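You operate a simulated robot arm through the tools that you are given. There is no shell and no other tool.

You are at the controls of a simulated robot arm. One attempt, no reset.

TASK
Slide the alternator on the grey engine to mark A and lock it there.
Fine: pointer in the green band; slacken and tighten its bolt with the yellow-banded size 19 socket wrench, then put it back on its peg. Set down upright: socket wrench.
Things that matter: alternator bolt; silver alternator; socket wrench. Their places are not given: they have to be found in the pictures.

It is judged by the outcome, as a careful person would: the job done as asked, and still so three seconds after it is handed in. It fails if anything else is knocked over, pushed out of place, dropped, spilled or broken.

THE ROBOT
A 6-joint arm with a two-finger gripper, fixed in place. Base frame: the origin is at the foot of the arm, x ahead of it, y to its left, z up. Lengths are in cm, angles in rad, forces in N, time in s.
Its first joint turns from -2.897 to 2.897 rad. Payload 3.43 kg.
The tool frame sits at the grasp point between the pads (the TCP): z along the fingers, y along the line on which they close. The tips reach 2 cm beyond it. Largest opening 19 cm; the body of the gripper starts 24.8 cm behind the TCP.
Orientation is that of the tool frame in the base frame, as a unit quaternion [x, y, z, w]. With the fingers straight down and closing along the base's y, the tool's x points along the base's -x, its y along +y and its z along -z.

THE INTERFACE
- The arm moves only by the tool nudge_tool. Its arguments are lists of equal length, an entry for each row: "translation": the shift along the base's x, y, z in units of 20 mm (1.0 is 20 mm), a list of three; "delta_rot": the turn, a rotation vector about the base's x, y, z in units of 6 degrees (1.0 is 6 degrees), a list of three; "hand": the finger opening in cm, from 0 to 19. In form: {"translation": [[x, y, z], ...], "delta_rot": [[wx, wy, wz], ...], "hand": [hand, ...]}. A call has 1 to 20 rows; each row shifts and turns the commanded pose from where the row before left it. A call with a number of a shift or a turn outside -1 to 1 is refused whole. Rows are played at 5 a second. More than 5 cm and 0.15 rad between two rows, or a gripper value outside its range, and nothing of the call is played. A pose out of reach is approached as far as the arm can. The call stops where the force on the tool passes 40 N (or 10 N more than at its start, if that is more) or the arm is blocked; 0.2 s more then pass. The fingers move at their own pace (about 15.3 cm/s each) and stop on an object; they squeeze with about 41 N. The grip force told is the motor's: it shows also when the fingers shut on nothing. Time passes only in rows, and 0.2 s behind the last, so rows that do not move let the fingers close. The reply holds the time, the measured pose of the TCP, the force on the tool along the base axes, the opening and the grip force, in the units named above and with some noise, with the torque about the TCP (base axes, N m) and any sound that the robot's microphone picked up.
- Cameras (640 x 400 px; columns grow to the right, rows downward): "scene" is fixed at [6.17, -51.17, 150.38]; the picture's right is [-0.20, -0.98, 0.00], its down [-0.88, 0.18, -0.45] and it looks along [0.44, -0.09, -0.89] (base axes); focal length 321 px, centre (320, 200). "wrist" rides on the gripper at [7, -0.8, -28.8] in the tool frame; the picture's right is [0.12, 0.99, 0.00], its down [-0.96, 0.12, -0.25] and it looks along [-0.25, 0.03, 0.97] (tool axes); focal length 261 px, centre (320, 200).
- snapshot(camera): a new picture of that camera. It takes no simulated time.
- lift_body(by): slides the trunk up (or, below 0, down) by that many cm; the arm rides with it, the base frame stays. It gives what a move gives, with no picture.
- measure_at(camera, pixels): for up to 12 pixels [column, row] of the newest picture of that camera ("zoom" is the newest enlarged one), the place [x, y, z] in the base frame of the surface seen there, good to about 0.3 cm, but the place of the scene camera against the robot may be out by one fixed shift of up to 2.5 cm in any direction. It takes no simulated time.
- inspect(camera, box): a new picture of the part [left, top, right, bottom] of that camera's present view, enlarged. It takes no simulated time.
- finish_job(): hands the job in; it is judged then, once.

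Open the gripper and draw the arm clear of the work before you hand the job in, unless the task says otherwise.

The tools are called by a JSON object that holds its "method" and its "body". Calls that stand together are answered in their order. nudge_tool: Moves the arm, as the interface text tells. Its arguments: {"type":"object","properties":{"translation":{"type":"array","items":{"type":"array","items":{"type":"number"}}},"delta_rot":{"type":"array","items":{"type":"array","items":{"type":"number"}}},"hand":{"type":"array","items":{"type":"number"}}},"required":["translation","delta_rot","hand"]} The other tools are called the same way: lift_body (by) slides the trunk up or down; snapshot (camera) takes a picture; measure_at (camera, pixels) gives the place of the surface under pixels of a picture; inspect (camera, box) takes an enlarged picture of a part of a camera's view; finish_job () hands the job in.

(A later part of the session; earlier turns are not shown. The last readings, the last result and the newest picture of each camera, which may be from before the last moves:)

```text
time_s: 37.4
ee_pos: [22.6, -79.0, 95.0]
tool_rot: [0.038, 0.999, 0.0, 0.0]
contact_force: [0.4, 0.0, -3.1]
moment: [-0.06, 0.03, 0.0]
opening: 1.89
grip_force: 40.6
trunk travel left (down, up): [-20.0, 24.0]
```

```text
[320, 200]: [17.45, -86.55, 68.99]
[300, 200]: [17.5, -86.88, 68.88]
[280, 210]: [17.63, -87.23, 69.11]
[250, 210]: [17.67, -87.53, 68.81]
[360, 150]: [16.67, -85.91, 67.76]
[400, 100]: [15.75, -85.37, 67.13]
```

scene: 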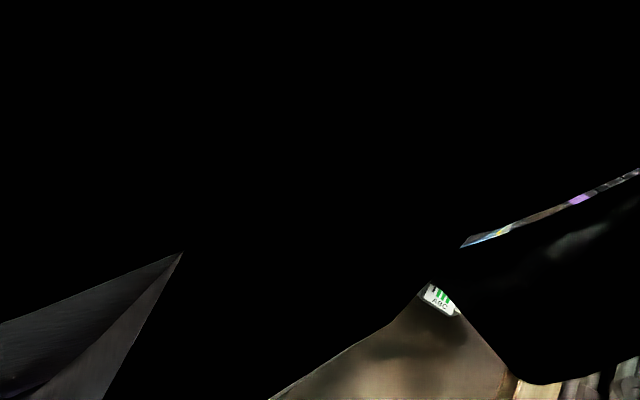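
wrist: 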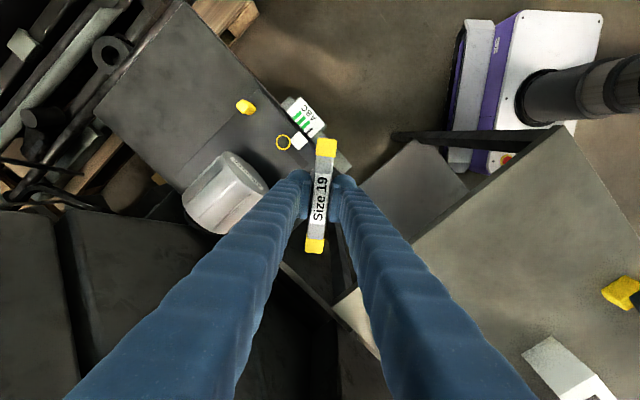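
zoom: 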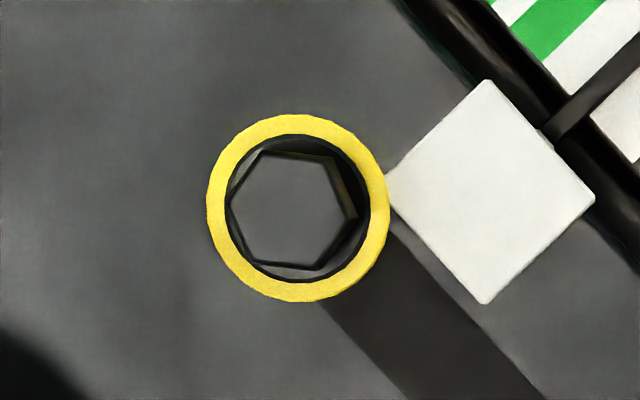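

The hex turned with the wrench (its corner still lies along the tool's closing axis), and the yellow ring shows the bolt is slack. I now take the wrench back to its peg, undoing the 40.2° turn, so that I can move the alternator with free fingers.

{"method": "nudge_tool", "body": {"translation": [[0, 0, 1], [0, 0, 1], [0, 0, 1], [0, 0, 1], [0, 0, 1], [0, 0, 1], [0, 0, 1], [0, 0, 1], [0, 0, 1], [0, 0, 1], [0, 0, 1], [0, 0, 0.6], [0.833, 0.997, 0], [0.833, 0.997, 0], [0.833, 0.997, 0], [0.833, 0.997, 0], [0.833, 0.997, 0], [0.833, 0.997, 0], [0.833, 0.997, 0], [0.833, 0.997, 0]], "delta_rot": [[0, 0, -0.6], [0, 0, -0.6], [0, 0, -0.6], [0, 0, -0.6], [0, 0, -0.6], [0, 0, -0.6], [0, 0, -0.6], [0, 0, -0.6], [0, 0, -0.6], [0, 0, -0.6], [0, 0, -0.6], [0, 0, -0.1], [0, 0, 0], [0, 0, 0], [0, 0, 0], [0, 0, 0], [0, 0, 0], [0, 0, 0], [0, 0, 0], [0, 0, 0]], "hand": [0, 0, 0, 0, 0, 0, 0, 0, 0, 0, 0, 0, 0, 0, 0, 0, 0, 0, 0, 0]}}

{"method": "nudge_tool", "body": {"translation": [[0.833, 0.997, 0], [0.833, 0.997, 0], [0.833, 0.997, 0], [0.833, 0.997, 0], [0.833, 0.997, 0], [0.833, 0.997, 0], [0.833, 0.997, 0], [0.833, 0.997, 0], [0.833, 0.997, 0], [0.833, 0.997, 0], [0.833, 0.997, 0], [0.833, 0.997, 0], [0.833, 0.997, 0], [0.833, 0.997, 0], [0.833, 0.997, 0], [0, 0, 0]], "delta_rot": [[0, 0, 0], [0, 0, 0], [0, 0, 0], [0, 0, 0], [0, 0, 0], [0, 0, 0], [0, 0, 0], [0, 0, 0], [0, 0, 0], [0, 0, 0], [0, 0, 0], [0, 0, 0], [0, 0, 0], [0, 0, 0], [0, 0, 0], [0, 0, 0]], "hand": [0, 0, 0, 0, 0, 0, 0, 0, 0, 0, 0, 0, 0, 0, 0, 0]}}

{"method": "snapshot", "body": {"camera": "wrist"}}

{"method": "snapshot", "body": {"camera": "scene"}}

```text
time_s: 41.6
ee_pos: [36.15, -63.02, 118.02]
tool_rot: [0.379, 0.925, -0.001, 0.0]
contact_force: [0.7, -0.4, -2.5]
moment: [-0.04, 0.05, -0.03]
opening: 1.91
grip_force: 41.0
trunk travel left (down, up): [-20.0, 24.0]
```

```text
time_s: 45.0
ee_pos: [61.06, -33.11, 118.04]
tool_rot: [0.38, 0.925, 0.0, 0.0]
contact_force: [-0.7, 0.4, -3.3]
moment: [-0.03, 0.0, -0.01]
opening: 1.89
grip_force: 40.9
trunk travel left (down, up): [-20.0, 24.0]
```

```text
taken
```

wrist: 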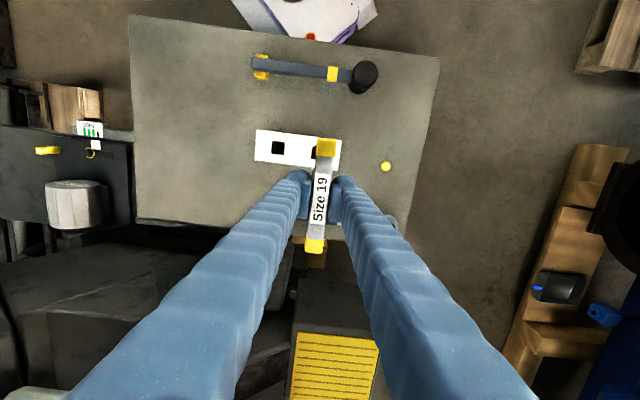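

```text
taken
```

scene: 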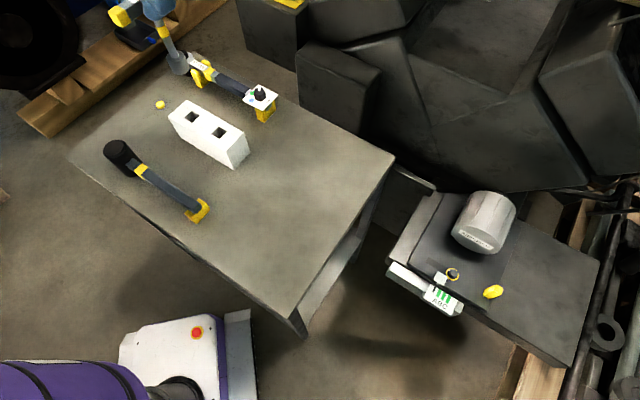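

The peg shows at wrist (386, 167). I enlarge and measure it before finishing the approach.

{"method": "inspect", "body": {"camera": "wrist", "box": [366, 152, 406, 182]}}

{"method": "measure_at", "body": {"camera": "zoom", "pixels": [[320, 195], [310, 190], [330, 190], [320, 180], [320, 205], [300, 195], [340, 195]]}}

```text
13.33 times, centred on (386, 167) of wrist
```

zoom: 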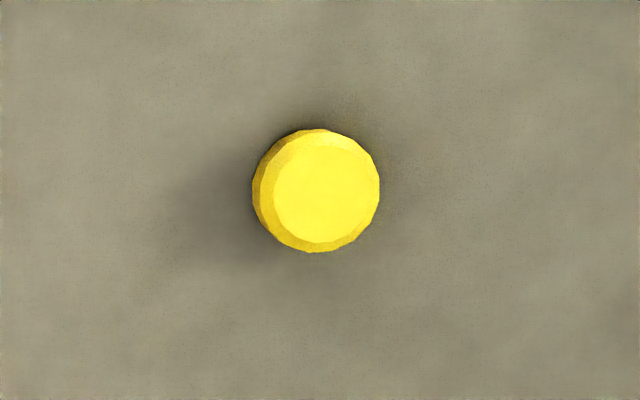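

```text
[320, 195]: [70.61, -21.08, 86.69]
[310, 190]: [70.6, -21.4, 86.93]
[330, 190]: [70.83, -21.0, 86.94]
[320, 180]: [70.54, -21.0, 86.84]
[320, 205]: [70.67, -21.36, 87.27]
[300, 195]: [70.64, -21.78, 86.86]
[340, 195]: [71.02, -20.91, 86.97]
```

Peg centre averages (70.75, -21.2), agreeing with the original grasp position. I finish the travel and lower to about 2 cm above the seated height.

{"method": "nudge_tool", "body": {"translation": [[0.829, 0.994, 0], [0.829, 0.994, 0], [0.829, 0.994, 0], [0.829, 0.994, 0], [0.829, 0.994, 0], [0.829, 0.994, 0], [0, 0, 0], [0, 0, -1], [0, 0, -1], [0, 0, -1], [0, 0, -1], [0, 0, -1], [0, 0, -1], [0, 0, -1], [0, 0, -1], [0, 0, 0]], "delta_rot": [[0, 0, 0], [0, 0, 0], [0, 0, 0], [0, 0, 0], [0, 0, 0], [0, 0, 0], [0, 0, 0], [0, 0, 0], [0, 0, 0], [0, 0, 0], [0, 0, 0], [0, 0, 0], [0, 0, 0], [0, 0, 0], [0, 0, 0], [0, 0, 0]], "hand": [0, 0, 0, 0, 0, 0, 0, 0, 0, 0, 0, 0, 0, 0, 0, 0]}}

{"method": "inspect", "body": {"camera": "scene", "box": [95, 10, 215, 130]}}

```text
time_s: 48.4
ee_pos: [71.01, -21.25, 102.17]
tool_rot: [0.379, 0.925, 0.0, 0.0]
contact_force: [0.3, 0.0, -3.8]
moment: [-0.02, 0.01, 0.05]
opening: 1.88
grip_force: 41.0
trunk travel left (down, up): [-20.0, 24.0]
```

```text
3.33 times, centred on (155, 70) of scene
```

zoom: 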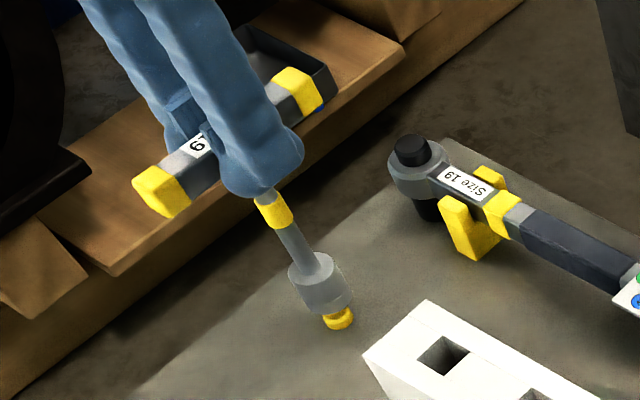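

The socket hangs right over the peg. I lower in 2 mm steps.

{"method": "nudge_tool", "body": {"translation": [[0, 0, -0.1], [0, 0, -0.1], [0, 0, -0.1], [0, 0, -0.1], [0, 0, -0.1], [0, 0, -0.1], [0, 0, -0.1], [0, 0, 0]], "delta_rot": [[0, 0, 0], [0, 0, 0], [0, 0, 0], [0, 0, 0], [0, 0, 0], [0, 0, 0], [0, 0, 0], [0, 0, 0]], "hand": [0, 0, 0, 0, 0, 0, 0, 0]}}

```text
time_s: 50.2
ee_pos: [71.17, -21.21, 100.59]
tool_rot: [0.379, 0.925, 0.0, -0.001]
contact_force: [0.4, 0.0, -2.9]
moment: [0.01, -0.02, -0.03]
opening: 1.88
grip_force: 40.6
trunk travel left (down, up): [-20.0, 24.0]
```

Free at z=100.6. I lower the last few millimetres until the table takes the weight.

{"method": "nudge_tool", "body": {"translation": [[0, 0, -0.08], [0, 0, -0.08], [0, 0, -0.06], [0, 0, 0]], "delta_rot": [[0, 0, 0], [0, 0, 0], [0, 0, 0], [0, 0, 0]], "hand": [0, 0, 0, 0]}}

{"method": "inspect", "body": {"camera": "scene", "box": [95, 10, 215, 130]}}

```text
time_s: 51.2
ee_pos: [70.96, -21.23, 100.19]
tool_rot: [0.378, 0.926, 0.0, -0.001]
contact_force: [-3.1, 1.2, -3.9]
moment: [0.13, 0.45, -0.02]
opening: 1.91
grip_force: 41.1
trunk travel left (down, up): [-20.0, 24.0]
```

```text
3.33 times, centred on (155, 70) of scene
```

zoom: 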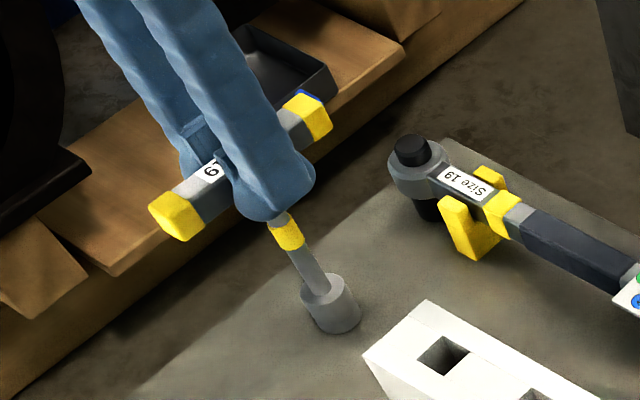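

The peg pushes the socket sideways with about 3 N toward -x; I shift slightly that way and lower the last millimetre.

{"method": "nudge_tool", "body": {"translation": [[-0.04, 0.015, 0], [0, 0, 0], [-0.02, 0, -0.05], [0, 0, 0]], "delta_rot": [[0, 0, 0], [0, 0, 0], [0, 0, 0], [0, 0, 0]], "hand": [0, 0, 0, 0]}}

```text
time_s: 52.2
ee_pos: [71.14, -21.07, 100.14]
tool_rot: [0.379, 0.925, 0.0, 0.001]
contact_force: [0.5, -1.2, 3.8]
moment: [-0.09, -0.3, -0.02]
opening: 1.9
grip_force: 41.7
trunk travel left (down, up): [-20.0, 24.0]
```

It now rests on the table (+3.8 N) with little side load. I open the fingers gently and check that it stays upright before rising.

{"method": "nudge_tool", "body": {"translation": [[0, 0, 0], [0, 0, 0], [0, 0, 0], [0, 0, 0], [0, 0, 0]], "delta_rot": [[0, 0, 0], [0, 0, 0], [0, 0, 0], [0, 0, 0], [0, 0, 0]], "hand": [2.5, 3.5, 5, 6, 6]}}

{"method": "inspect", "body": {"camera": "scene", "box": [95, 10, 215, 130]}}

{"method": "snapshot", "body": {"camera": "wrist"}}

```text
time_s: 53.4
ee_pos: [70.91, -21.09, 100.08]
tool_rot: [0.379, 0.925, -0.001, 0.0]
contact_force: [-0.8, -0.4, 0.1]
moment: [-0.03, 0.04, 0.03]
opening: 5.99
grip_force: 0.0
trunk travel left (down, up): [-20.0, 24.0]
```

```text
3.33 times, centred on (155, 70) of scene
```

zoom: 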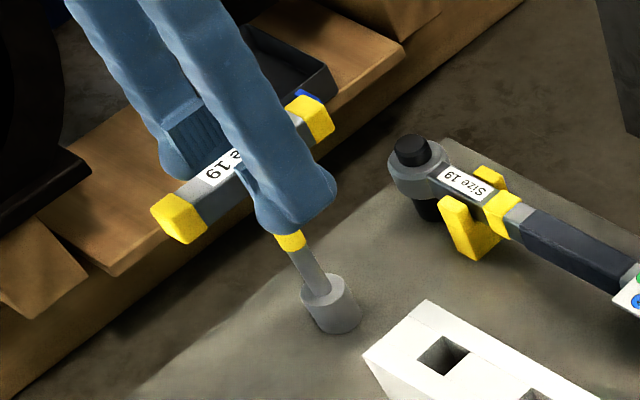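

```text
taken
```

wrist: 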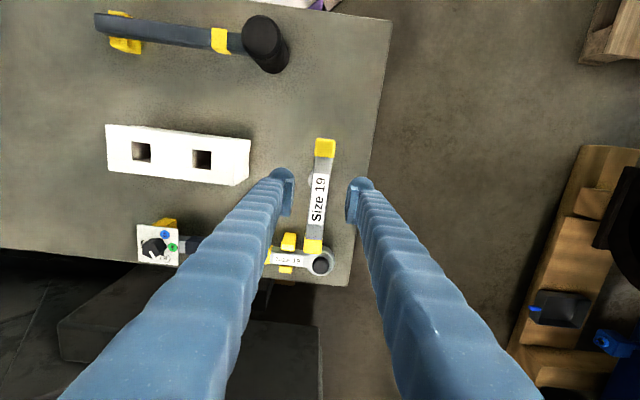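

The wrench stands on its peg by itself. I rise and go back to the engine to study the yellow knob and the alternator.

{"method": "nudge_tool", "body": {"translation": [[0, 0, 0.5], [0, 0, 1], [0, 0, 1], [0, 0, 1], [0, 0, 1], [0, 0, 1], [0, 0, 1], [0, 0, 1], [0, 0, 1], [-0.755, -0.998, 0], [-0.755, -0.998, 0], [-0.755, -0.998, 0], [-0.755, -0.998, 0], [-0.755, -0.998, 0], [-0.755, -0.998, 0], [-0.755, -0.998, 0], [-0.755, -0.998, 0], [-0.755, -0.998, 0], [-0.755, -0.998, 0], [-0.755, -0.998, 0]], "delta_rot": [[0, 0, 0], [0, 0, 0], [0, 0, 0], [0, 0, 0], [0, 0, 0], [0, 0, 0], [0, 0, 0], [0, 0, 0], [0, 0, 0], [0, 0, 0], [0, 0, 0], [0, 0, 0], [0, 0, 0], [0, 0, 0], [0, 0, 0], [0, 0, 0], [0, 0, 0], [0, 0, 0], [0, 0, 0], [0, 0, 0]], "hand": [6, 6, 6, 6, 6, 6, 6, 6, 6, 6, 6, 6, 6, 6, 6, 6, 6, 6, 6, 6]}}

{"method": "nudge_tool", "body": {"translation": [[-0.755, -0.998, 0], [-0.755, -0.998, 0], [-0.755, -0.998, 0], [-0.755, -0.998, 0], [-0.755, -0.998, 0], [-0.755, -0.998, 0], [-0.755, -0.998, 0], [-0.755, -0.998, 0], [-0.755, -0.998, 0], [-0.755, -0.998, 0], [-0.755, -0.998, -0.5], [-0.755, -0.998, -0.5], [-0.755, -0.998, -0.5], [-0.755, -0.998, -0.5], [-0.755, -0.998, -0.5], [-0.755, -0.998, -0.5], [-0.755, -0.998, -0.5], [-0.755, -0.998, -0.5], [0, 0, -1], [0, 0, -1]], "delta_rot": [[0, 0, 0], [0, 0, 0], [0, 0, 0], [0, 0, 0], [0, 0, 0], [0, 0, 0], [0, 0, 0], [0, 0, 0], [0, 0, 0], [0, 0, 0], [0, 0, 0], [0, 0, 0], [0, 0, 0], [0, 0, 0], [0, 0, 0], [0, 0, 0], [0, 0, 0], [0, 0, 0], [0, 0, 0], [0, 0, 0]], "hand": [6, 6, 6, 6, 6, 6, 6, 6, 6, 6, 6, 6, 6, 6, 6, 6, 6, 6, 6, 6]}}

{"method": "snapshot", "body": {"camera": "wrist"}}

{"method": "inspect", "body": {"camera": "wrist", "box": [200, 90, 380, 230]}}

{"method": "snapshot", "body": {"camera": "scene"}}

```text
time_s: 57.6
ee_pos: [54.07, -43.27, 117.31]
tool_rot: [0.378, 0.926, 0.0, 0.0]
contact_force: [0.3, -0.2, -0.1]
moment: [0.02, -0.02, 0.02]
opening: 6.0
grip_force: 0.1
trunk travel left (down, up): [-20.0, 24.0]
```

```text
time_s: 61.8
ee_pos: [27.12, -79.21, 105.05]
tool_rot: [0.378, 0.926, 0.0, 0.0]
contact_force: [0.1, 0.0, 0.7]
moment: [-0.05, 0.01, 0.03]
opening: 5.99
grip_force: 0.1
trunk travel left (down, up): [-20.0, 24.0]
```

```text
taken
```

wrist: 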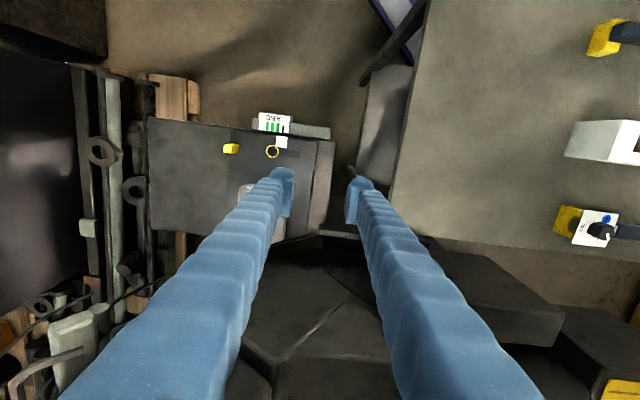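

```text
2.86 times, centred on (290, 160) of wrist
```

zoom: 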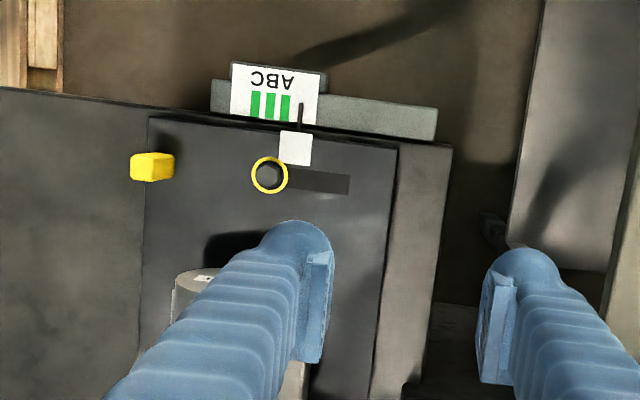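

```text
taken
```

scene: 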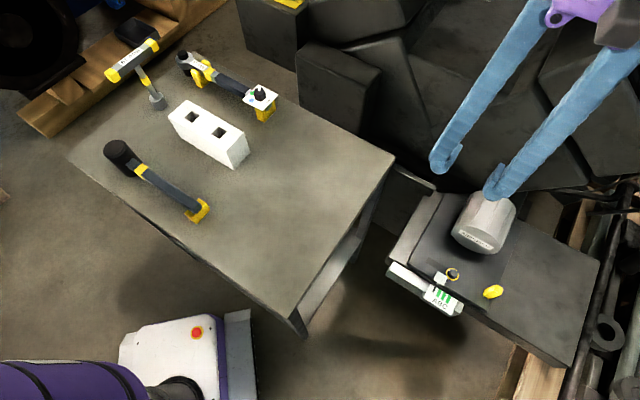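

The scene camera again sees the engine and the wrench standing on its peg. I enlarge the yellow knob from both cameras.

{"method": "inspect", "body": {"camera": "scene", "box": [460, 260, 520, 320]}}

{"method": "inspect", "body": {"camera": "wrist", "box": [210, 130, 255, 165]}}

{"method": "measure_at", "body": {"camera": "zoom", "pixels": [[250, 200], [300, 200], [350, 200], [400, 200], [300, 150], [300, 250], [420, 260], [400, 130], [340, 160], [370, 230]]}}

```text
6.67 times, centred on (490, 290) of scene
```

zoom: 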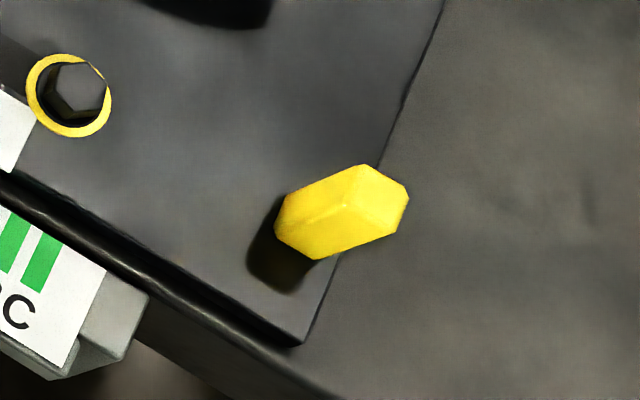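

```text
11.43 times, centred on (232, 148) of wrist
```

zoom: 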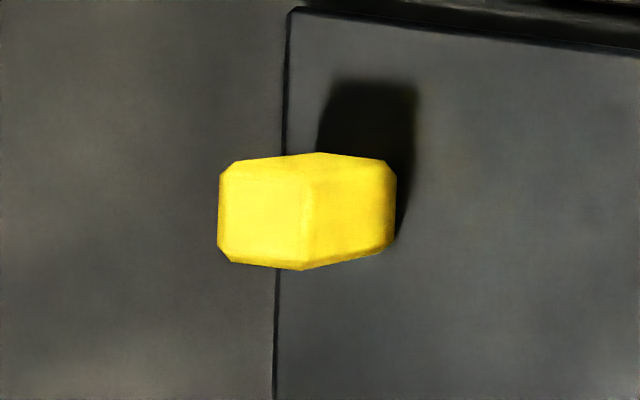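

```text
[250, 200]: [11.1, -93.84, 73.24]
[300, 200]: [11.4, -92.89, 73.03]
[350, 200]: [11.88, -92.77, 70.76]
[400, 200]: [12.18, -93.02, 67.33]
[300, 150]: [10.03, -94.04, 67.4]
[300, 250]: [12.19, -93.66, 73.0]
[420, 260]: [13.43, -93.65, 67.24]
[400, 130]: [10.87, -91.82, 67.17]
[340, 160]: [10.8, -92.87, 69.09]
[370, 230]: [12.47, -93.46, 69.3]
```

The yellow tab is a post on the sliding plate, about 2 cm square, from 67.3 up to z=73, centred near (11.2, -93.7), in line with the slide. I move above it with fingers across the slide axis to check centring.

{"method": "nudge_tool", "body": {"translation": [[-0.99, -0.9, -0.5], [-0.99, -0.9, -0.5], [-0.99, -0.9, -0.5], [-0.99, -0.9, -1], [-0.99, -0.9, -1], [-0.99, -0.9, -1], [-0.99, -0.9, -1], [-0.99, -0.9, -1], [0, 0, -1], [0, 0, 0]], "delta_rot": [[0, 0, 0], [0, 0, 0], [0, 0, 0], [0, 0, 0], [0, 0, 0], [0, 0, 0], [0, 0, 0], [0, 0, 0], [0, 0, 0], [0, 0, 0]], "hand": [7, 7, 7, 7, 7, 7, 7, 7, 7, 7]}}

{"method": "snapshot", "body": {"camera": "wrist"}}

{"method": "inspect", "body": {"camera": "wrist", "box": [240, 100, 440, 240]}}

{"method": "snapshot", "body": {"camera": "scene"}}

```text
time_s: 64.0
ee_pos: [11.17, -93.5, 90.22]
tool_rot: [0.378, 0.926, 0.0, 0.0]
contact_force: [0.1, 0.2, 0.5]
moment: [0.03, 0.04, 0.0]
opening: 6.99
grip_force: 0.1
trunk travel left (down, up): [-20.0, 24.0]
```

```text
taken
```

wrist: 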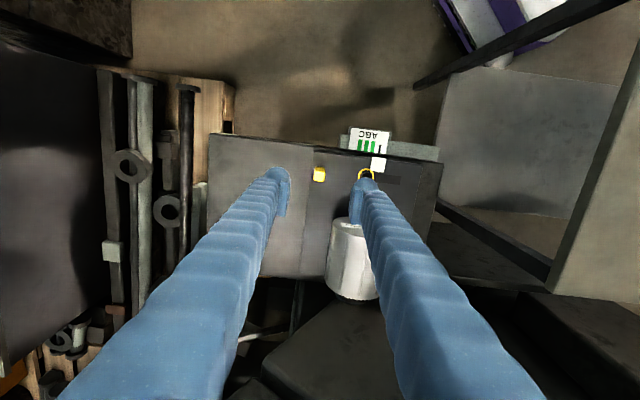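

```text
2.86 times, centred on (340, 170) of wrist
```

zoom: 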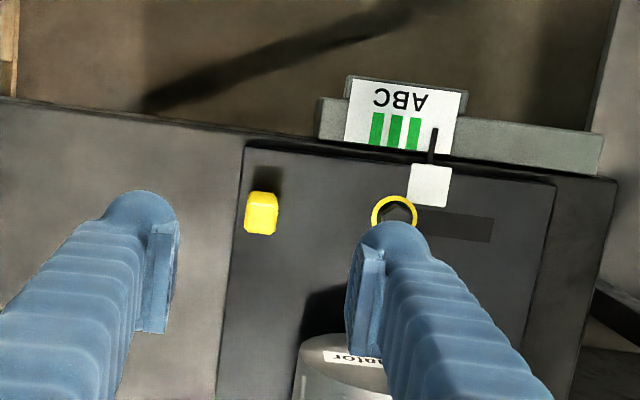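

```text
taken
```

scene: 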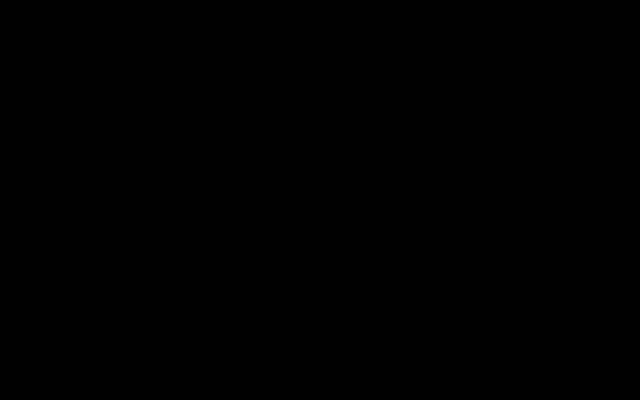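

The tab is centred at (319, 174) between the fingers, and the pointer/scale (378, 150) stays visible in the wrist view. I lower to TCP z≈71 with the fingers 6 cm open.

{"method": "nudge_tool", "body": {"translation": [[0, 0, -1], [0, 0, -1], [0, 0, -1], [0, 0, -1], [0, 0, -1], [0, 0, -1], [0, 0, -1], [0, 0, -0.8], [0, 0, -0.8], [0, 0, -0.8], [0, 0, 0]], "delta_rot": [[0, 0, 0], [0, 0, 0], [0, 0, 0], [0, 0, 0], [0, 0, 0], [0, 0, 0], [0, 0, 0], [0, 0, 0], [0, 0, 0], [0, 0, 0], [0, 0, 0]], "hand": [6, 6, 6, 6, 6, 6, 6, 6, 6, 6, 6]}}

{"method": "snapshot", "body": {"camera": "wrist"}}

{"method": "inspect", "body": {"camera": "wrist", "box": [240, 100, 440, 240]}}

```text
time_s: 66.4
ee_pos: [11.09, -93.49, 71.34]
tool_rot: [0.379, 0.926, 0.0, 0.0]
contact_force: [0.1, -0.9, -0.2]
moment: [-0.01, 0.01, -0.04]
opening: 5.99
grip_force: 0.2
trunk travel left (down, up): [-20.0, 24.0]
```

```text
taken
```

wrist: 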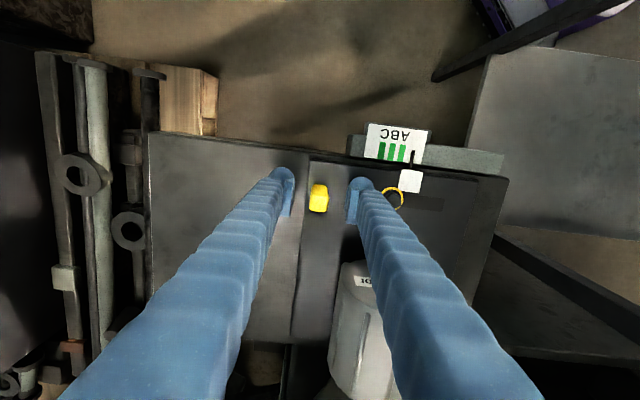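

```text
2.86 times, centred on (340, 170) of wrist
```

zoom: 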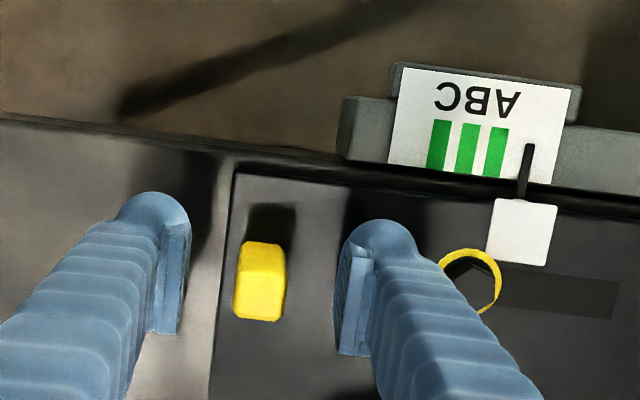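

The tab is centred between the fingers (zoom 258 vs. fingers at 190 and 335). I close gently on it.

{"method": "nudge_tool", "body": {"translation": [[0, 0, 0], [0, 0, 0], [0, 0, 0], [0, 0, 0], [0, 0, 0], [0, 0, 0]], "delta_rot": [[0, 0, 0], [0, 0, 0], [0, 0, 0], [0, 0, 0], [0, 0, 0], [0, 0, 0]], "hand": [4, 3, 2.4, 1.5, 0, 0]}}

{"method": "inspect", "body": {"camera": "wrist", "box": [300, 100, 500, 240]}}

```text
time_s: 67.8
ee_pos: [11.05, -93.53, 71.4]
tool_rot: [0.379, 0.925, 0.0, 0.0]
contact_force: [-7.0, -7.8, -2.6]
moment: [-0.08, 0.03, -0.33]
opening: 1.91
grip_force: 44.9
trunk travel left (down, up): [-20.0, 24.0]
```

```text
2.86 times, centred on (400, 170) of wrist
```

zoom: 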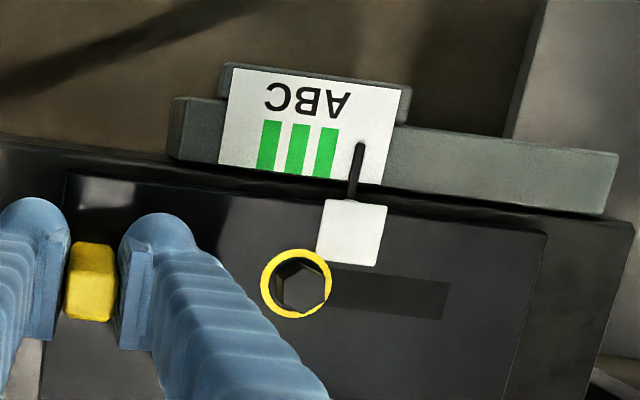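

Gripped; the pointer (zoom 358, 150) is about 1.4 cm from the centre of green band A (327, 152). I drag the tab along the slide, first about 0.9 cm, and look.

{"method": "nudge_tool", "body": {"translation": [[-0.07, -0.071, 0], [-0.07, -0.071, 0], [-0.07, -0.071, 0], [-0.07, -0.071, 0], [-0.035, -0.036, 0], [0, 0, 0]], "delta_rot": [[0, 0, 0], [0, 0, 0], [0, 0, 0], [0, 0, 0], [0, 0, 0], [0, 0, 0]], "hand": [0, 0, 0, 0, 0, 0]}}

{"method": "inspect", "body": {"camera": "wrist", "box": [300, 100, 500, 240]}}

```text
time_s: 69.2
ee_pos: [10.6, -94.15, 71.43]
tool_rot: [0.379, 0.925, 0.001, -0.001]
contact_force: [2.2, 4.0, -5.5]
moment: [0.31, 0.28, -0.29]
opening: 1.89
grip_force: 44.9
trunk travel left (down, up): [-20.0, 24.0]
```

```text
2.86 times, centred on (400, 170) of wrist
```

zoom: 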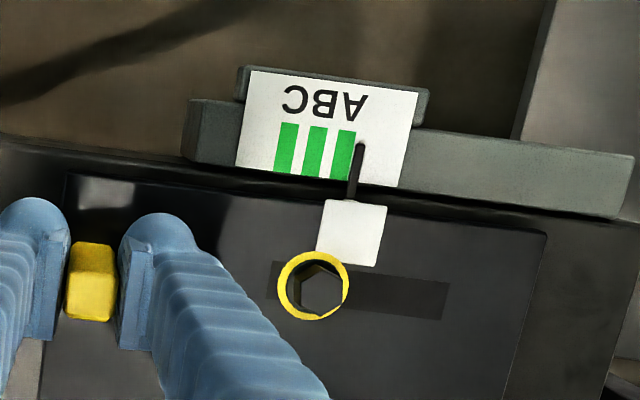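

The plate moves with the tab; the pointer is now about 15 px (0.67 cm) short of band A's centre at (344, 152). I drag the rest.

{"method": "nudge_tool", "body": {"translation": [[-0.06, -0.061, 0], [-0.06, -0.061, 0], [-0.06, -0.061, 0], [-0.05, -0.051, 0], [0, 0, 0], [0, 0, 0]], "delta_rot": [[0, 0, 0], [0, 0, 0], [0, 0, 0], [0, 0, 0], [0, 0, 0], [0, 0, 0]], "hand": [0, 0, 0, 0, 0, 0]}}

{"method": "inspect", "body": {"camera": "wrist", "box": [340, 110, 440, 190]}}

```text
time_s: 70.6
ee_pos: [10.0, -94.7, 71.21]
tool_rot: [0.379, 0.926, -0.001, 0.0]
contact_force: [-1.7, 5.5, -2.1]
moment: [0.04, 0.04, -0.31]
opening: 1.91
grip_force: 45.0
trunk travel left (down, up): [-20.0, 24.0]
```

```text
5.00 times, centred on (390, 150) of wrist
```

zoom: 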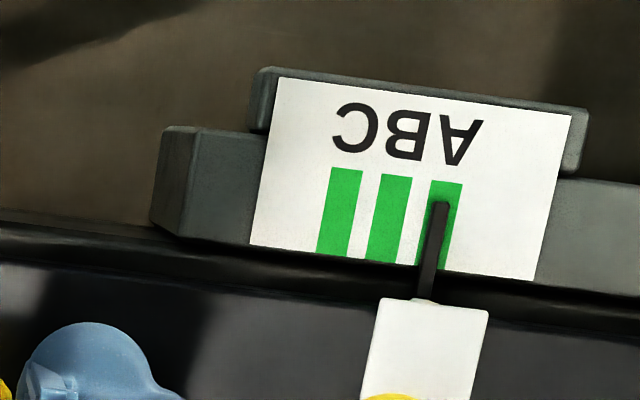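

The pointer now lies within green band A (zoom 438 vs band 424-456 at row 230). I release the tab, rise, and look from straight above to rule out parallax.

{"method": "nudge_tool", "body": {"translation": [[0, 0, 0], [0, 0, 0], [0, 0, 0], [0, 0, 1], [0, 0, 1], [0, 0, 1], [0, 0, 1], [0, 0, 1], [0, 0, 1], [0, 0, 1], [0, 0, 0]], "delta_rot": [[0, 0, 0], [0, 0, 0], [0, 0, 0], [0, 0, 0], [0, 0, 0], [0, 0, 0], [0, 0, 0], [0, 0, 0], [0, 0, 0], [0, 0, 0], [0, 0, 0]], "hand": [2.5, 4, 6, 6, 6, 6, 6, 6, 6, 6, 6]}}

{"method": "inspect", "body": {"camera": "wrist", "box": [340, 110, 440, 190]}}

```text
time_s: 73.0
ee_pos: [10.18, -94.56, 85.38]
tool_rot: [0.378, 0.926, 0.001, -0.001]
contact_force: [-0.1, 0.5, -0.8]
moment: [-0.02, 0.0, -0.01]
opening: 5.97
grip_force: 0.1
trunk travel left (down, up): [-20.0, 24.0]
```

```text
5.00 times, centred on (390, 150) of wrist
```

zoom: 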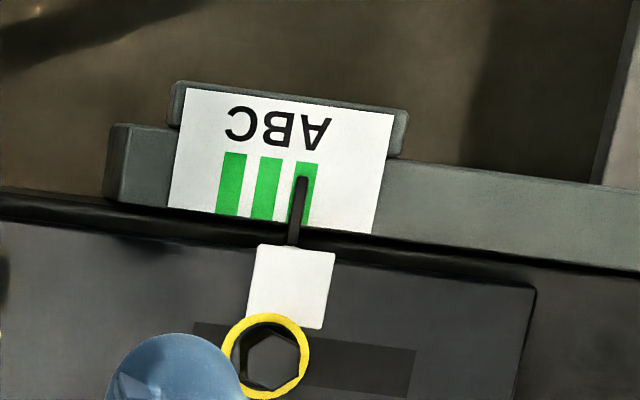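

The pointer looks inside band A, slightly toward B. I move so that the camera is right above the scale for a parallax-free check.

{"method": "nudge_tool", "body": {"translation": [[0.97, 0.72, 0], [0.97, 0.72, 0], [0.97, 0.72, 0], [0.97, 0.72, 0], [0.97, 0.72, 0], [0, 0, 0]], "delta_rot": [[0, 0, 0], [0, 0, 0], [0, 0, 0], [0, 0, 0], [0, 0, 0], [0, 0, 0]], "hand": [6, 6, 6, 6, 6, 6]}}

{"method": "snapshot", "body": {"camera": "wrist"}}

{"method": "inspect", "body": {"camera": "wrist", "box": [290, 110, 350, 160]}}

```text
time_s: 74.4
ee_pos: [19.68, -87.26, 85.37]
tool_rot: [0.378, 0.926, -0.001, 0.0]
contact_force: [-0.1, 1.2, 0.2]
moment: [-0.01, 0.04, 0.0]
opening: 5.95
grip_force: 0.1
trunk travel left (down, up): [-20.0, 24.0]
```

```text
taken
```

wrist: 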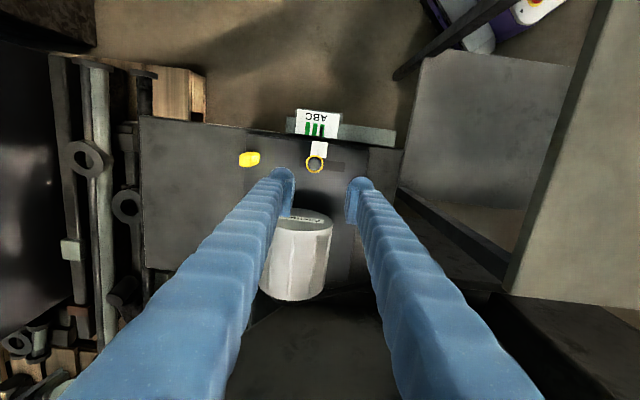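

```text
8.00 times, centred on (320, 135) of wrist
```

zoom: 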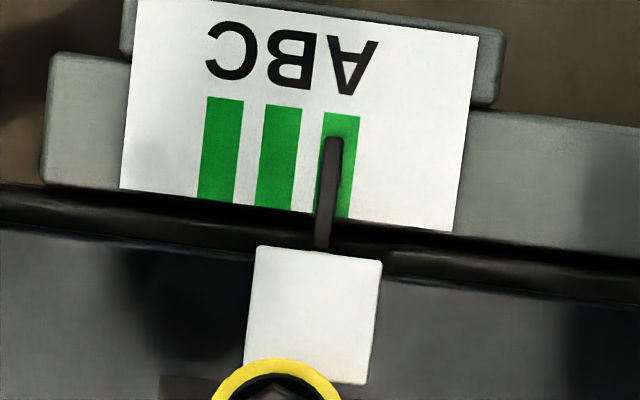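

From straight above, the pointer (x≈330) lies inside band A (316-354), about 1 mm from its centre. Now I fetch the wrench again: rise and travel back to the peg with the fingers 6 cm open.

{"method": "nudge_tool", "body": {"translation": [[0, 0, 1], [0, 0, 1], [0.8, 1, 1], [0.8, 1, 1], [0.8, 1, 1], [0.8, 1, 1], [0.8, 1, 1], [0.8, 1, 1], [0.8, 1, 1], [0.8, 1, 1], [0.8, 1, 1], [0.8, 1, 1], [0.8, 1, 1], [0.8, 1, 1], [0.8, 1, 1], [0.8, 1, 1], [0.8, 1, 0.4], [0.8, 1, 0], [0.8, 1, 0], [0.8, 1, 0]], "delta_rot": [[0, 0, 0], [0, 0, 0], [0, 0, 0], [0, 0, 0], [0, 0, 0], [0, 0, 0], [0, 0, 0], [0, 0, 0], [0, 0, 0], [0, 0, 0], [0, 0, 0], [0, 0, 0], [0, 0, 0], [0, 0, 0], [0, 0, 0], [0, 0, 0], [0, 0, 0], [0, 0, 0], [0, 0, 0], [0, 0, 0]], "hand": [6, 6, 6, 6, 6, 6, 6, 6, 6, 6, 6, 6, 6, 6, 6, 6, 6, 6, 6, 6]}}

{"method": "nudge_tool", "body": {"translation": [[0.74, 1, 0], [0.74, 1, 0], [0.74, 1, 0], [0.74, 1, 0], [0.74, 1, 0], [0.74, 1, 0], [0.74, 1, 0], [0.74, 1, 0], [0.74, 1, 0], [0.74, 1, 0], [0.74, 1, 0], [0.74, 1, 0], [0.74, 1, 0], [0.74, 1, 0], [0.77, 1, 0], [0, 0.09, 0], [0, 0, -1], [0, 0, -1], [0, 0, -1], [0, 0, 0]], "delta_rot": [[0, 0, 0], [0, 0, 0], [0, 0, 0], [0, 0, 0], [0, 0, 0], [0, 0, 0], [0, 0, 0], [0, 0, 0], [0, 0, 0], [0, 0, 0], [0, 0, 0], [0, 0, 0], [0, 0, 0], [0, 0, 0], [0, 0, 0], [0, 0, 0], [0, 0, 0], [0, 0, 0], [0, 0, 0], [0, 0, 0]], "hand": [6, 6, 6, 6, 6, 6, 6, 6, 6, 6, 6, 6, 6, 6, 6, 6, 6, 6, 6, 6]}}

{"method": "snapshot", "body": {"camera": "wrist"}}

{"method": "inspect", "body": {"camera": "wrist", "box": [240, 100, 400, 260]}}

{"method": "snapshot", "body": {"camera": "scene"}}

```text
time_s: 78.6
ee_pos: [48.65, -51.27, 118.23]
tool_rot: [0.378, 0.926, 0.0, 0.0]
contact_force: [0.6, 0.7, -0.4]
moment: [0.03, 0.05, 0.03]
opening: 6.02
grip_force: 0.0
trunk travel left (down, up): [-20.0, 24.0]
```

```text
time_s: 82.8
ee_pos: [70.89, -21.25, 112.17]
tool_rot: [0.378, 0.926, 0.0, 0.0]
contact_force: [-0.6, -0.6, 0.0]
moment: [0.02, 0.0, -0.02]
opening: 6.0
grip_force: 0.2
trunk travel left (down, up): [-20.0, 24.0]
```

```text
taken
```

wrist: 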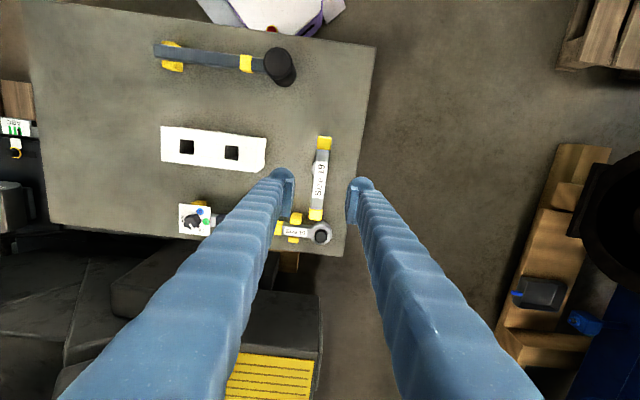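

```text
2.50 times, centred on (320, 180) of wrist
```

zoom: 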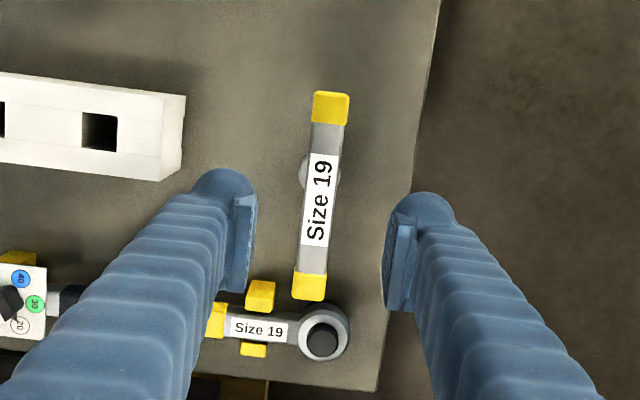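

```text
taken
```

scene: 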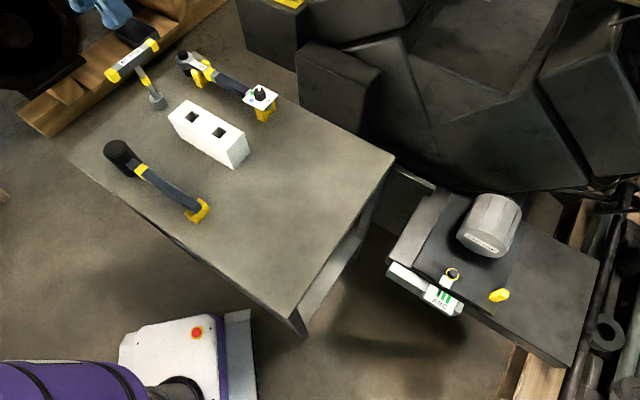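

The wrench stands unchanged and is centred under the gripper (zoom midpoint 319, 196). I descend to the same grasp height and close.

{"method": "nudge_tool", "body": {"translation": [[0, 0, -1], [0, 0, -1], [0, 0, -1], [0, 0, -1], [0, 0, -1], [0, 0, -0.6], [0, 0, -0.37], [0, 0, 0], [0, 0, 0], [0, 0, 0], [0, 0, 0], [0, 0, 0]], "delta_rot": [[0, 0, 0], [0, 0, 0], [0, 0, 0], [0, 0, 0], [0, 0, 0], [0, 0, 0], [0, 0, 0], [0, 0, 0], [0, 0, 0], [0, 0, 0], [0, 0, 0], [0, 0, 0]], "hand": [6, 6, 6, 6, 6, 6, 6, 6, 3, 0, 0, 0]}}

{"method": "inspect", "body": {"camera": "scene", "box": [95, 10, 215, 130]}}

{"method": "inspect", "body": {"camera": "scene", "box": [400, 245, 510, 325]}}

```text
time_s: 85.4
ee_pos: [71.1, -21.12, 100.01]
tool_rot: [0.379, 0.926, 0.0, -0.001]
contact_force: [-1.0, 0.0, -0.5]
moment: [-0.05, 0.01, -0.03]
opening: 1.87
grip_force: 41.3
trunk travel left (down, up): [-20.0, 24.0]
```

```text
3.33 times, centred on (155, 70) of scene
```

zoom: 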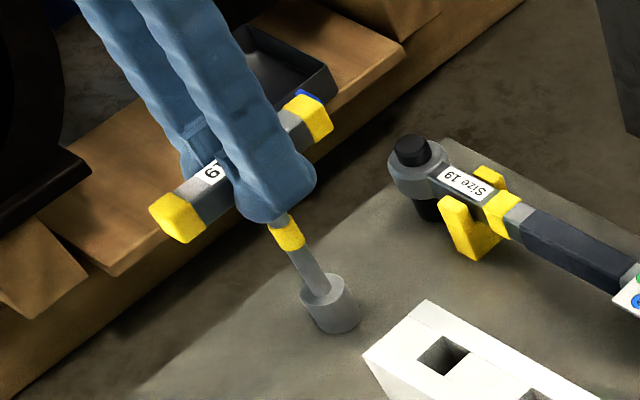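

```text
5.00 times, centred on (455, 285) of scene
```

zoom: 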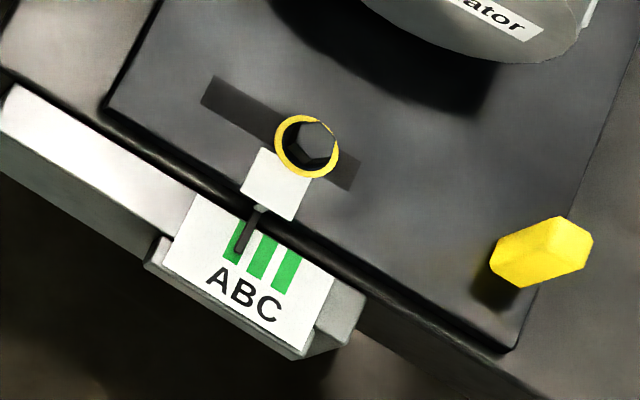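

The wrench is gripped again; the scene view shows the pointer in the A band area. I lift it straight up and carry it to the bolt, turning the tool +40.2° on the way so that the socket matches the bolt's present hex angle.

{"method": "nudge_tool", "body": {"translation": [[0, 0, 0.25], [0, 0, 0.25], [0, 0, 0.5], [0, 0, 1], [0, 0, 1], [0, 0, 1], [0, 0, 1], [0, 0, 1], [0, 0, 1], [0, 0, 1], [0, 0, 1], [-0.8032, -0.9974, 0], [-0.8032, -0.9974, 0], [-0.8032, -0.9974, 0], [-0.8032, -0.9974, 0], [-0.8032, -0.9974, 0], [-0.8032, -0.9974, 0], [-0.8032, -0.9974, 0], [-0.8032, -0.9974, 0], [-0.8032, -0.9974, 0]], "delta_rot": [[0, 0, 0], [0, 0, 0], [0, 0, 0], [0, 0, 0], [0, 0, 0], [0, 0, 0], [0, 0, 0], [0, 0, 0], [0, 0, 0], [0, 0, 0], [0, 0, 0], [0, 0, 0], [0, 0, 0], [0, 0, 0], [0, 0, 0], [0, 0, 0], [0, 0, 0], [0, 0, 0], [0, 0, 0], [0, 0, 0]], "hand": [0, 0, 0, 0, 0, 0, 0, 0, 0, 0, 0, 0, 0, 0, 0, 0, 0, 0, 0, 0]}}

{"method": "nudge_tool", "body": {"translation": [[-0.8032, -0.9974, 0], [-0.8032, -0.9974, 0], [-0.8032, -0.9974, 0], [-0.8032, -0.9974, 0], [-0.8032, -0.9974, 0], [-0.8032, -0.9974, 0], [-0.8032, -0.9974, 0], [-0.8032, -0.9974, 0], [-0.8032, -0.9974, 0], [-0.8032, -0.9974, 0], [-0.8032, -0.9974, 0], [-0.8032, -0.9974, 0], [-0.8032, -0.9974, 0], [-0.8032, -0.9974, 0], [-0.8032, -0.9974, 0], [-0.8032, -0.9974, 0], [-0.8032, -0.9974, 0], [-0.8032, -0.9974, 0], [-0.8032, -0.9974, 0], [-0.8032, -0.9974, 0]], "delta_rot": [[0, 0, 0.335], [0, 0, 0.335], [0, 0, 0.335], [0, 0, 0.335], [0, 0, 0.335], [0, 0, 0.335], [0, 0, 0.335], [0, 0, 0.335], [0, 0, 0.335], [0, 0, 0.335], [0, 0, 0.335], [0, 0, 0.335], [0, 0, 0.335], [0, 0, 0.335], [0, 0, 0.335], [0, 0, 0.335], [0, 0, 0.335], [0, 0, 0.335], [0, 0, 0.335], [0, 0, 0.335]], "hand": [0, 0, 0, 0, 0, 0, 0, 0, 0, 0, 0, 0, 0, 0, 0, 0, 0, 0, 0, 0]}}

{"method": "snapshot", "body": {"camera": "wrist"}}

{"method": "snapshot", "body": {"camera": "scene"}}

```text
time_s: 89.6
ee_pos: [56.42, -39.34, 118.24]
tool_rot: [0.379, 0.925, 0.001, -0.001]
contact_force: [-0.9, -0.5, -3.0]
moment: [0.02, -0.06, 0.01]
opening: 1.88
grip_force: 40.8
trunk travel left (down, up): [-20.0, 24.0]
```

```text
time_s: 93.8
ee_pos: [23.96, -79.1, 118.03]
tool_rot: [0.038, 0.999, 0.0, 0.0]
contact_force: [-0.7, 0.2, -3.3]
moment: [0.06, -0.02, 0.03]
opening: 1.9
grip_force: 40.7
trunk travel left (down, up): [-20.0, 24.0]
```

```text
taken
```

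wrist: 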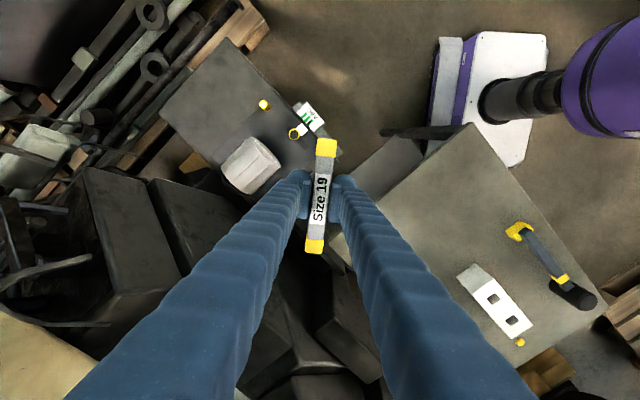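

```text
taken
```

scene: 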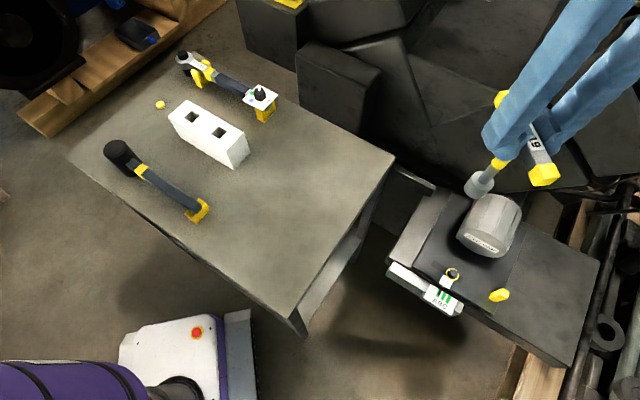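

The tool is at the matching angle (same as at the end of loosening). I verify the bolt's place and hex angle in this view before descending.

{"method": "inspect", "body": {"camera": "wrist", "box": [270, 110, 320, 150]}}

{"method": "measure_at", "body": {"camera": "zoom", "pixels": [[300, 233], [310, 233], [290, 233], [300, 225], [300, 240]]}}

```text
10.00 times, centred on (295, 130) of wrist
```

zoom: 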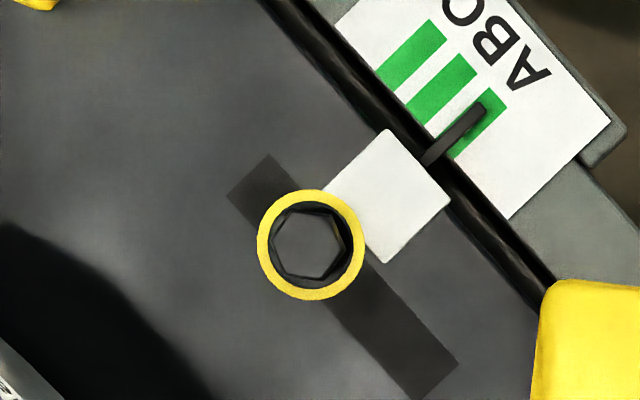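

```text
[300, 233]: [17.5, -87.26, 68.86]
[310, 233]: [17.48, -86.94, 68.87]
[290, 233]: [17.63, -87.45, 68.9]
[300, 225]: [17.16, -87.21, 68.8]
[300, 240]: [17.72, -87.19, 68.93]
```

Bolt centre again (17.8, -87.0), hex corner along the tool's closing axis as needed. I move above the bolt and descend to just over it.

{"method": "nudge_tool", "body": {"translation": [[-0.8032, -0.9974, 0], [-0.8032, -0.9974, 0], [-0.8032, -0.9974, 0], [-0.8032, -0.9974, 0], [0, 0, -1], [0, 0, -1], [0, 0, -1], [0, 0, -1], [0, 0, -1], [0, 0, -1], [0, 0, -1], [0, 0, -1], [0, 0, -1], [0, 0, -1], [0, 0, -1], [0, 0, -1], [0, 0, -1], [0, 0, -1], [0, 0, -1], [0, 0, 0]], "delta_rot": [[0, 0, 0], [0, 0, 0], [0, 0, 0], [0, 0, 0], [0, 0, 0], [0, 0, 0], [0, 0, 0], [0, 0, 0], [0, 0, 0], [0, 0, 0], [0, 0, 0], [0, 0, 0], [0, 0, 0], [0, 0, 0], [0, 0, 0], [0, 0, 0], [0, 0, 0], [0, 0, 0], [0, 0, 0], [0, 0, 0]], "hand": [0, 0, 0, 0, 0, 0, 0, 0, 0, 0, 0, 0, 0, 0, 0, 0, 0, 0, 0, 0]}}

{"method": "snapshot", "body": {"camera": "wrist"}}

```text
time_s: 98.0
ee_pos: [17.68, -87.01, 88.23]
tool_rot: [0.038, 0.999, 0.0, 0.0]
contact_force: [0.4, -1.3, -3.4]
moment: [0.06, 0.04, 0.0]
opening: 1.89
grip_force: 40.9
trunk travel left (down, up): [-20.0, 24.0]
```

```text
taken
```

wrist: 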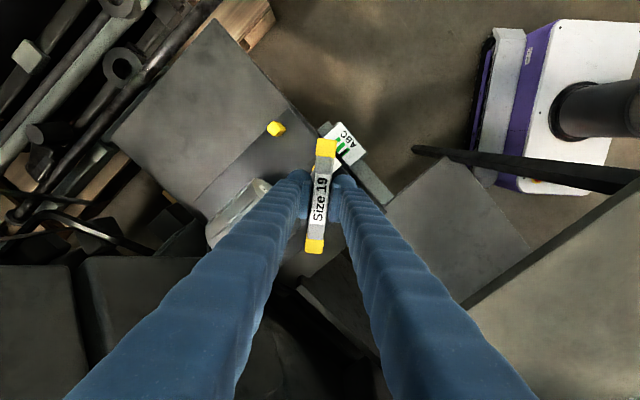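

The wrench hangs over the bolt at z=88.2. I lower to about 83.2 and then in 2 mm steps toward the seat at ~81.85.

{"method": "nudge_tool", "body": {"translation": [[0, 0, -0.8], [0, 0, -0.8], [0, 0, -0.8], [0, 0, -0.1], [0, 0, -0.1], [0, 0, -0.1], [0, 0, -0.1], [0, 0, -0.1], [0, 0, 0]], "delta_rot": [[0, 0, 0], [0, 0, 0], [0, 0, 0], [0, 0, 0], [0, 0, 0], [0, 0, 0], [0, 0, 0], [0, 0, 0], [0, 0, 0]], "hand": [0, 0, 0, 0, 0, 0, 0, 0, 0]}}

```text
time_s: 100.0
ee_pos: [17.68, -86.96, 82.21]
tool_rot: [0.038, 0.999, 0.001, 0.0]
contact_force: [-0.1, -0.3, -2.7]
moment: [0.04, -0.01, -0.01]
opening: 1.9
grip_force: 41.1
trunk travel left (down, up): [-20.0, 24.0]
```

No resistance at 82.2, so the socket is already over the head. I lower the last 5 mm to the seat.

{"method": "nudge_tool", "body": {"translation": [[0, 0, -0.1], [0, 0, -0.08], [0, 0, -0.06], [0, 0, 0]], "delta_rot": [[0, 0, 0], [0, 0, 0], [0, 0, 0], [0, 0, 0]], "hand": [0, 0, 0, 0]}}

```text
time_s: 101.0
ee_pos: [17.65, -86.96, 81.9]
tool_rot: [0.038, 0.999, 0.0, 0.0]
contact_force: [0.2, -0.6, -1.2]
moment: [0.01, -0.01, -0.04]
opening: 1.89
grip_force: 41.2
trunk travel left (down, up): [-20.0, 24.0]
```

Seated. Now I turn clockwise in small steps to tighten, watching the torque.

{"method": "nudge_tool", "body": {"translation": [[0, 0, 0], [0, 0, 0], [0, 0, 0], [0, 0, 0], [0, 0, 0], [0, 0, 0], [0, 0, 0]], "delta_rot": [[0, 0, -0.5], [0, 0, -0.5], [0, 0, -0.5], [0, 0, -0.5], [0, 0, -0.5], [0, 0, -0.5], [0, 0, 0]], "hand": [0, 0, 0, 0, 0, 0, 0]}}

```text
time_s: 102.6
ee_pos: [17.83, -86.97, 81.94]
tool_rot: [0.194, 0.981, 0.0, 0.0]
contact_force: [-0.5, 0.4, -2.5]
moment: [0.0, 0.02, 0.19]
opening: 1.91
grip_force: 41.6
trunk travel left (down, up): [-20.0, 24.0]
```

Turned 18° clockwise with 0.19 N·m reaction. I continue.

{"method": "nudge_tool", "body": {"translation": [[0, 0, 0], [0, 0, 0], [0, 0, 0], [0, 0, 0], [0, 0, 0]], "delta_rot": [[0, 0, -0.5], [0, 0, -0.5], [0, 0, -0.5], [0, 0, -0.5], [0, 0, 0]], "hand": [0, 0, 0, 0, 0]}}

```text
time_s: 103.8
ee_pos: [17.8, -86.95, 81.88]
tool_rot: [0.295, 0.955, 0.0, 0.0]
contact_force: [-1.1, 1.1, -3.4]
moment: [0.0, 0.03, 0.36]
opening: 1.87
grip_force: 40.9
trunk travel left (down, up): [-20.0, 24.0]
```

At 30° the reaction rises to 0.36 N·m. I continue with smaller batches.

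{"method": "nudge_tool", "body": {"translation": [[0, 0, 0], [0, 0, 0], [0, 0, 0], [0, 0, 0], [0, 0, 0]], "delta_rot": [[0, 0, -0.4], [0, 0, -0.4], [0, 0, -0.4], [0, 0, -0.4], [0, 0, 0]], "hand": [0, 0, 0, 0, 0]}}

```text
time_s: 105.0
ee_pos: [17.63, -86.82, 81.98]
tool_rot: [0.375, 0.927, 0.0, 0.0]
contact_force: [1.0, 0.2, -3.0]
moment: [-0.02, 0.01, 0.46]
opening: 1.91
grip_force: 41.5
trunk travel left (down, up): [-20.0, 24.0]
```

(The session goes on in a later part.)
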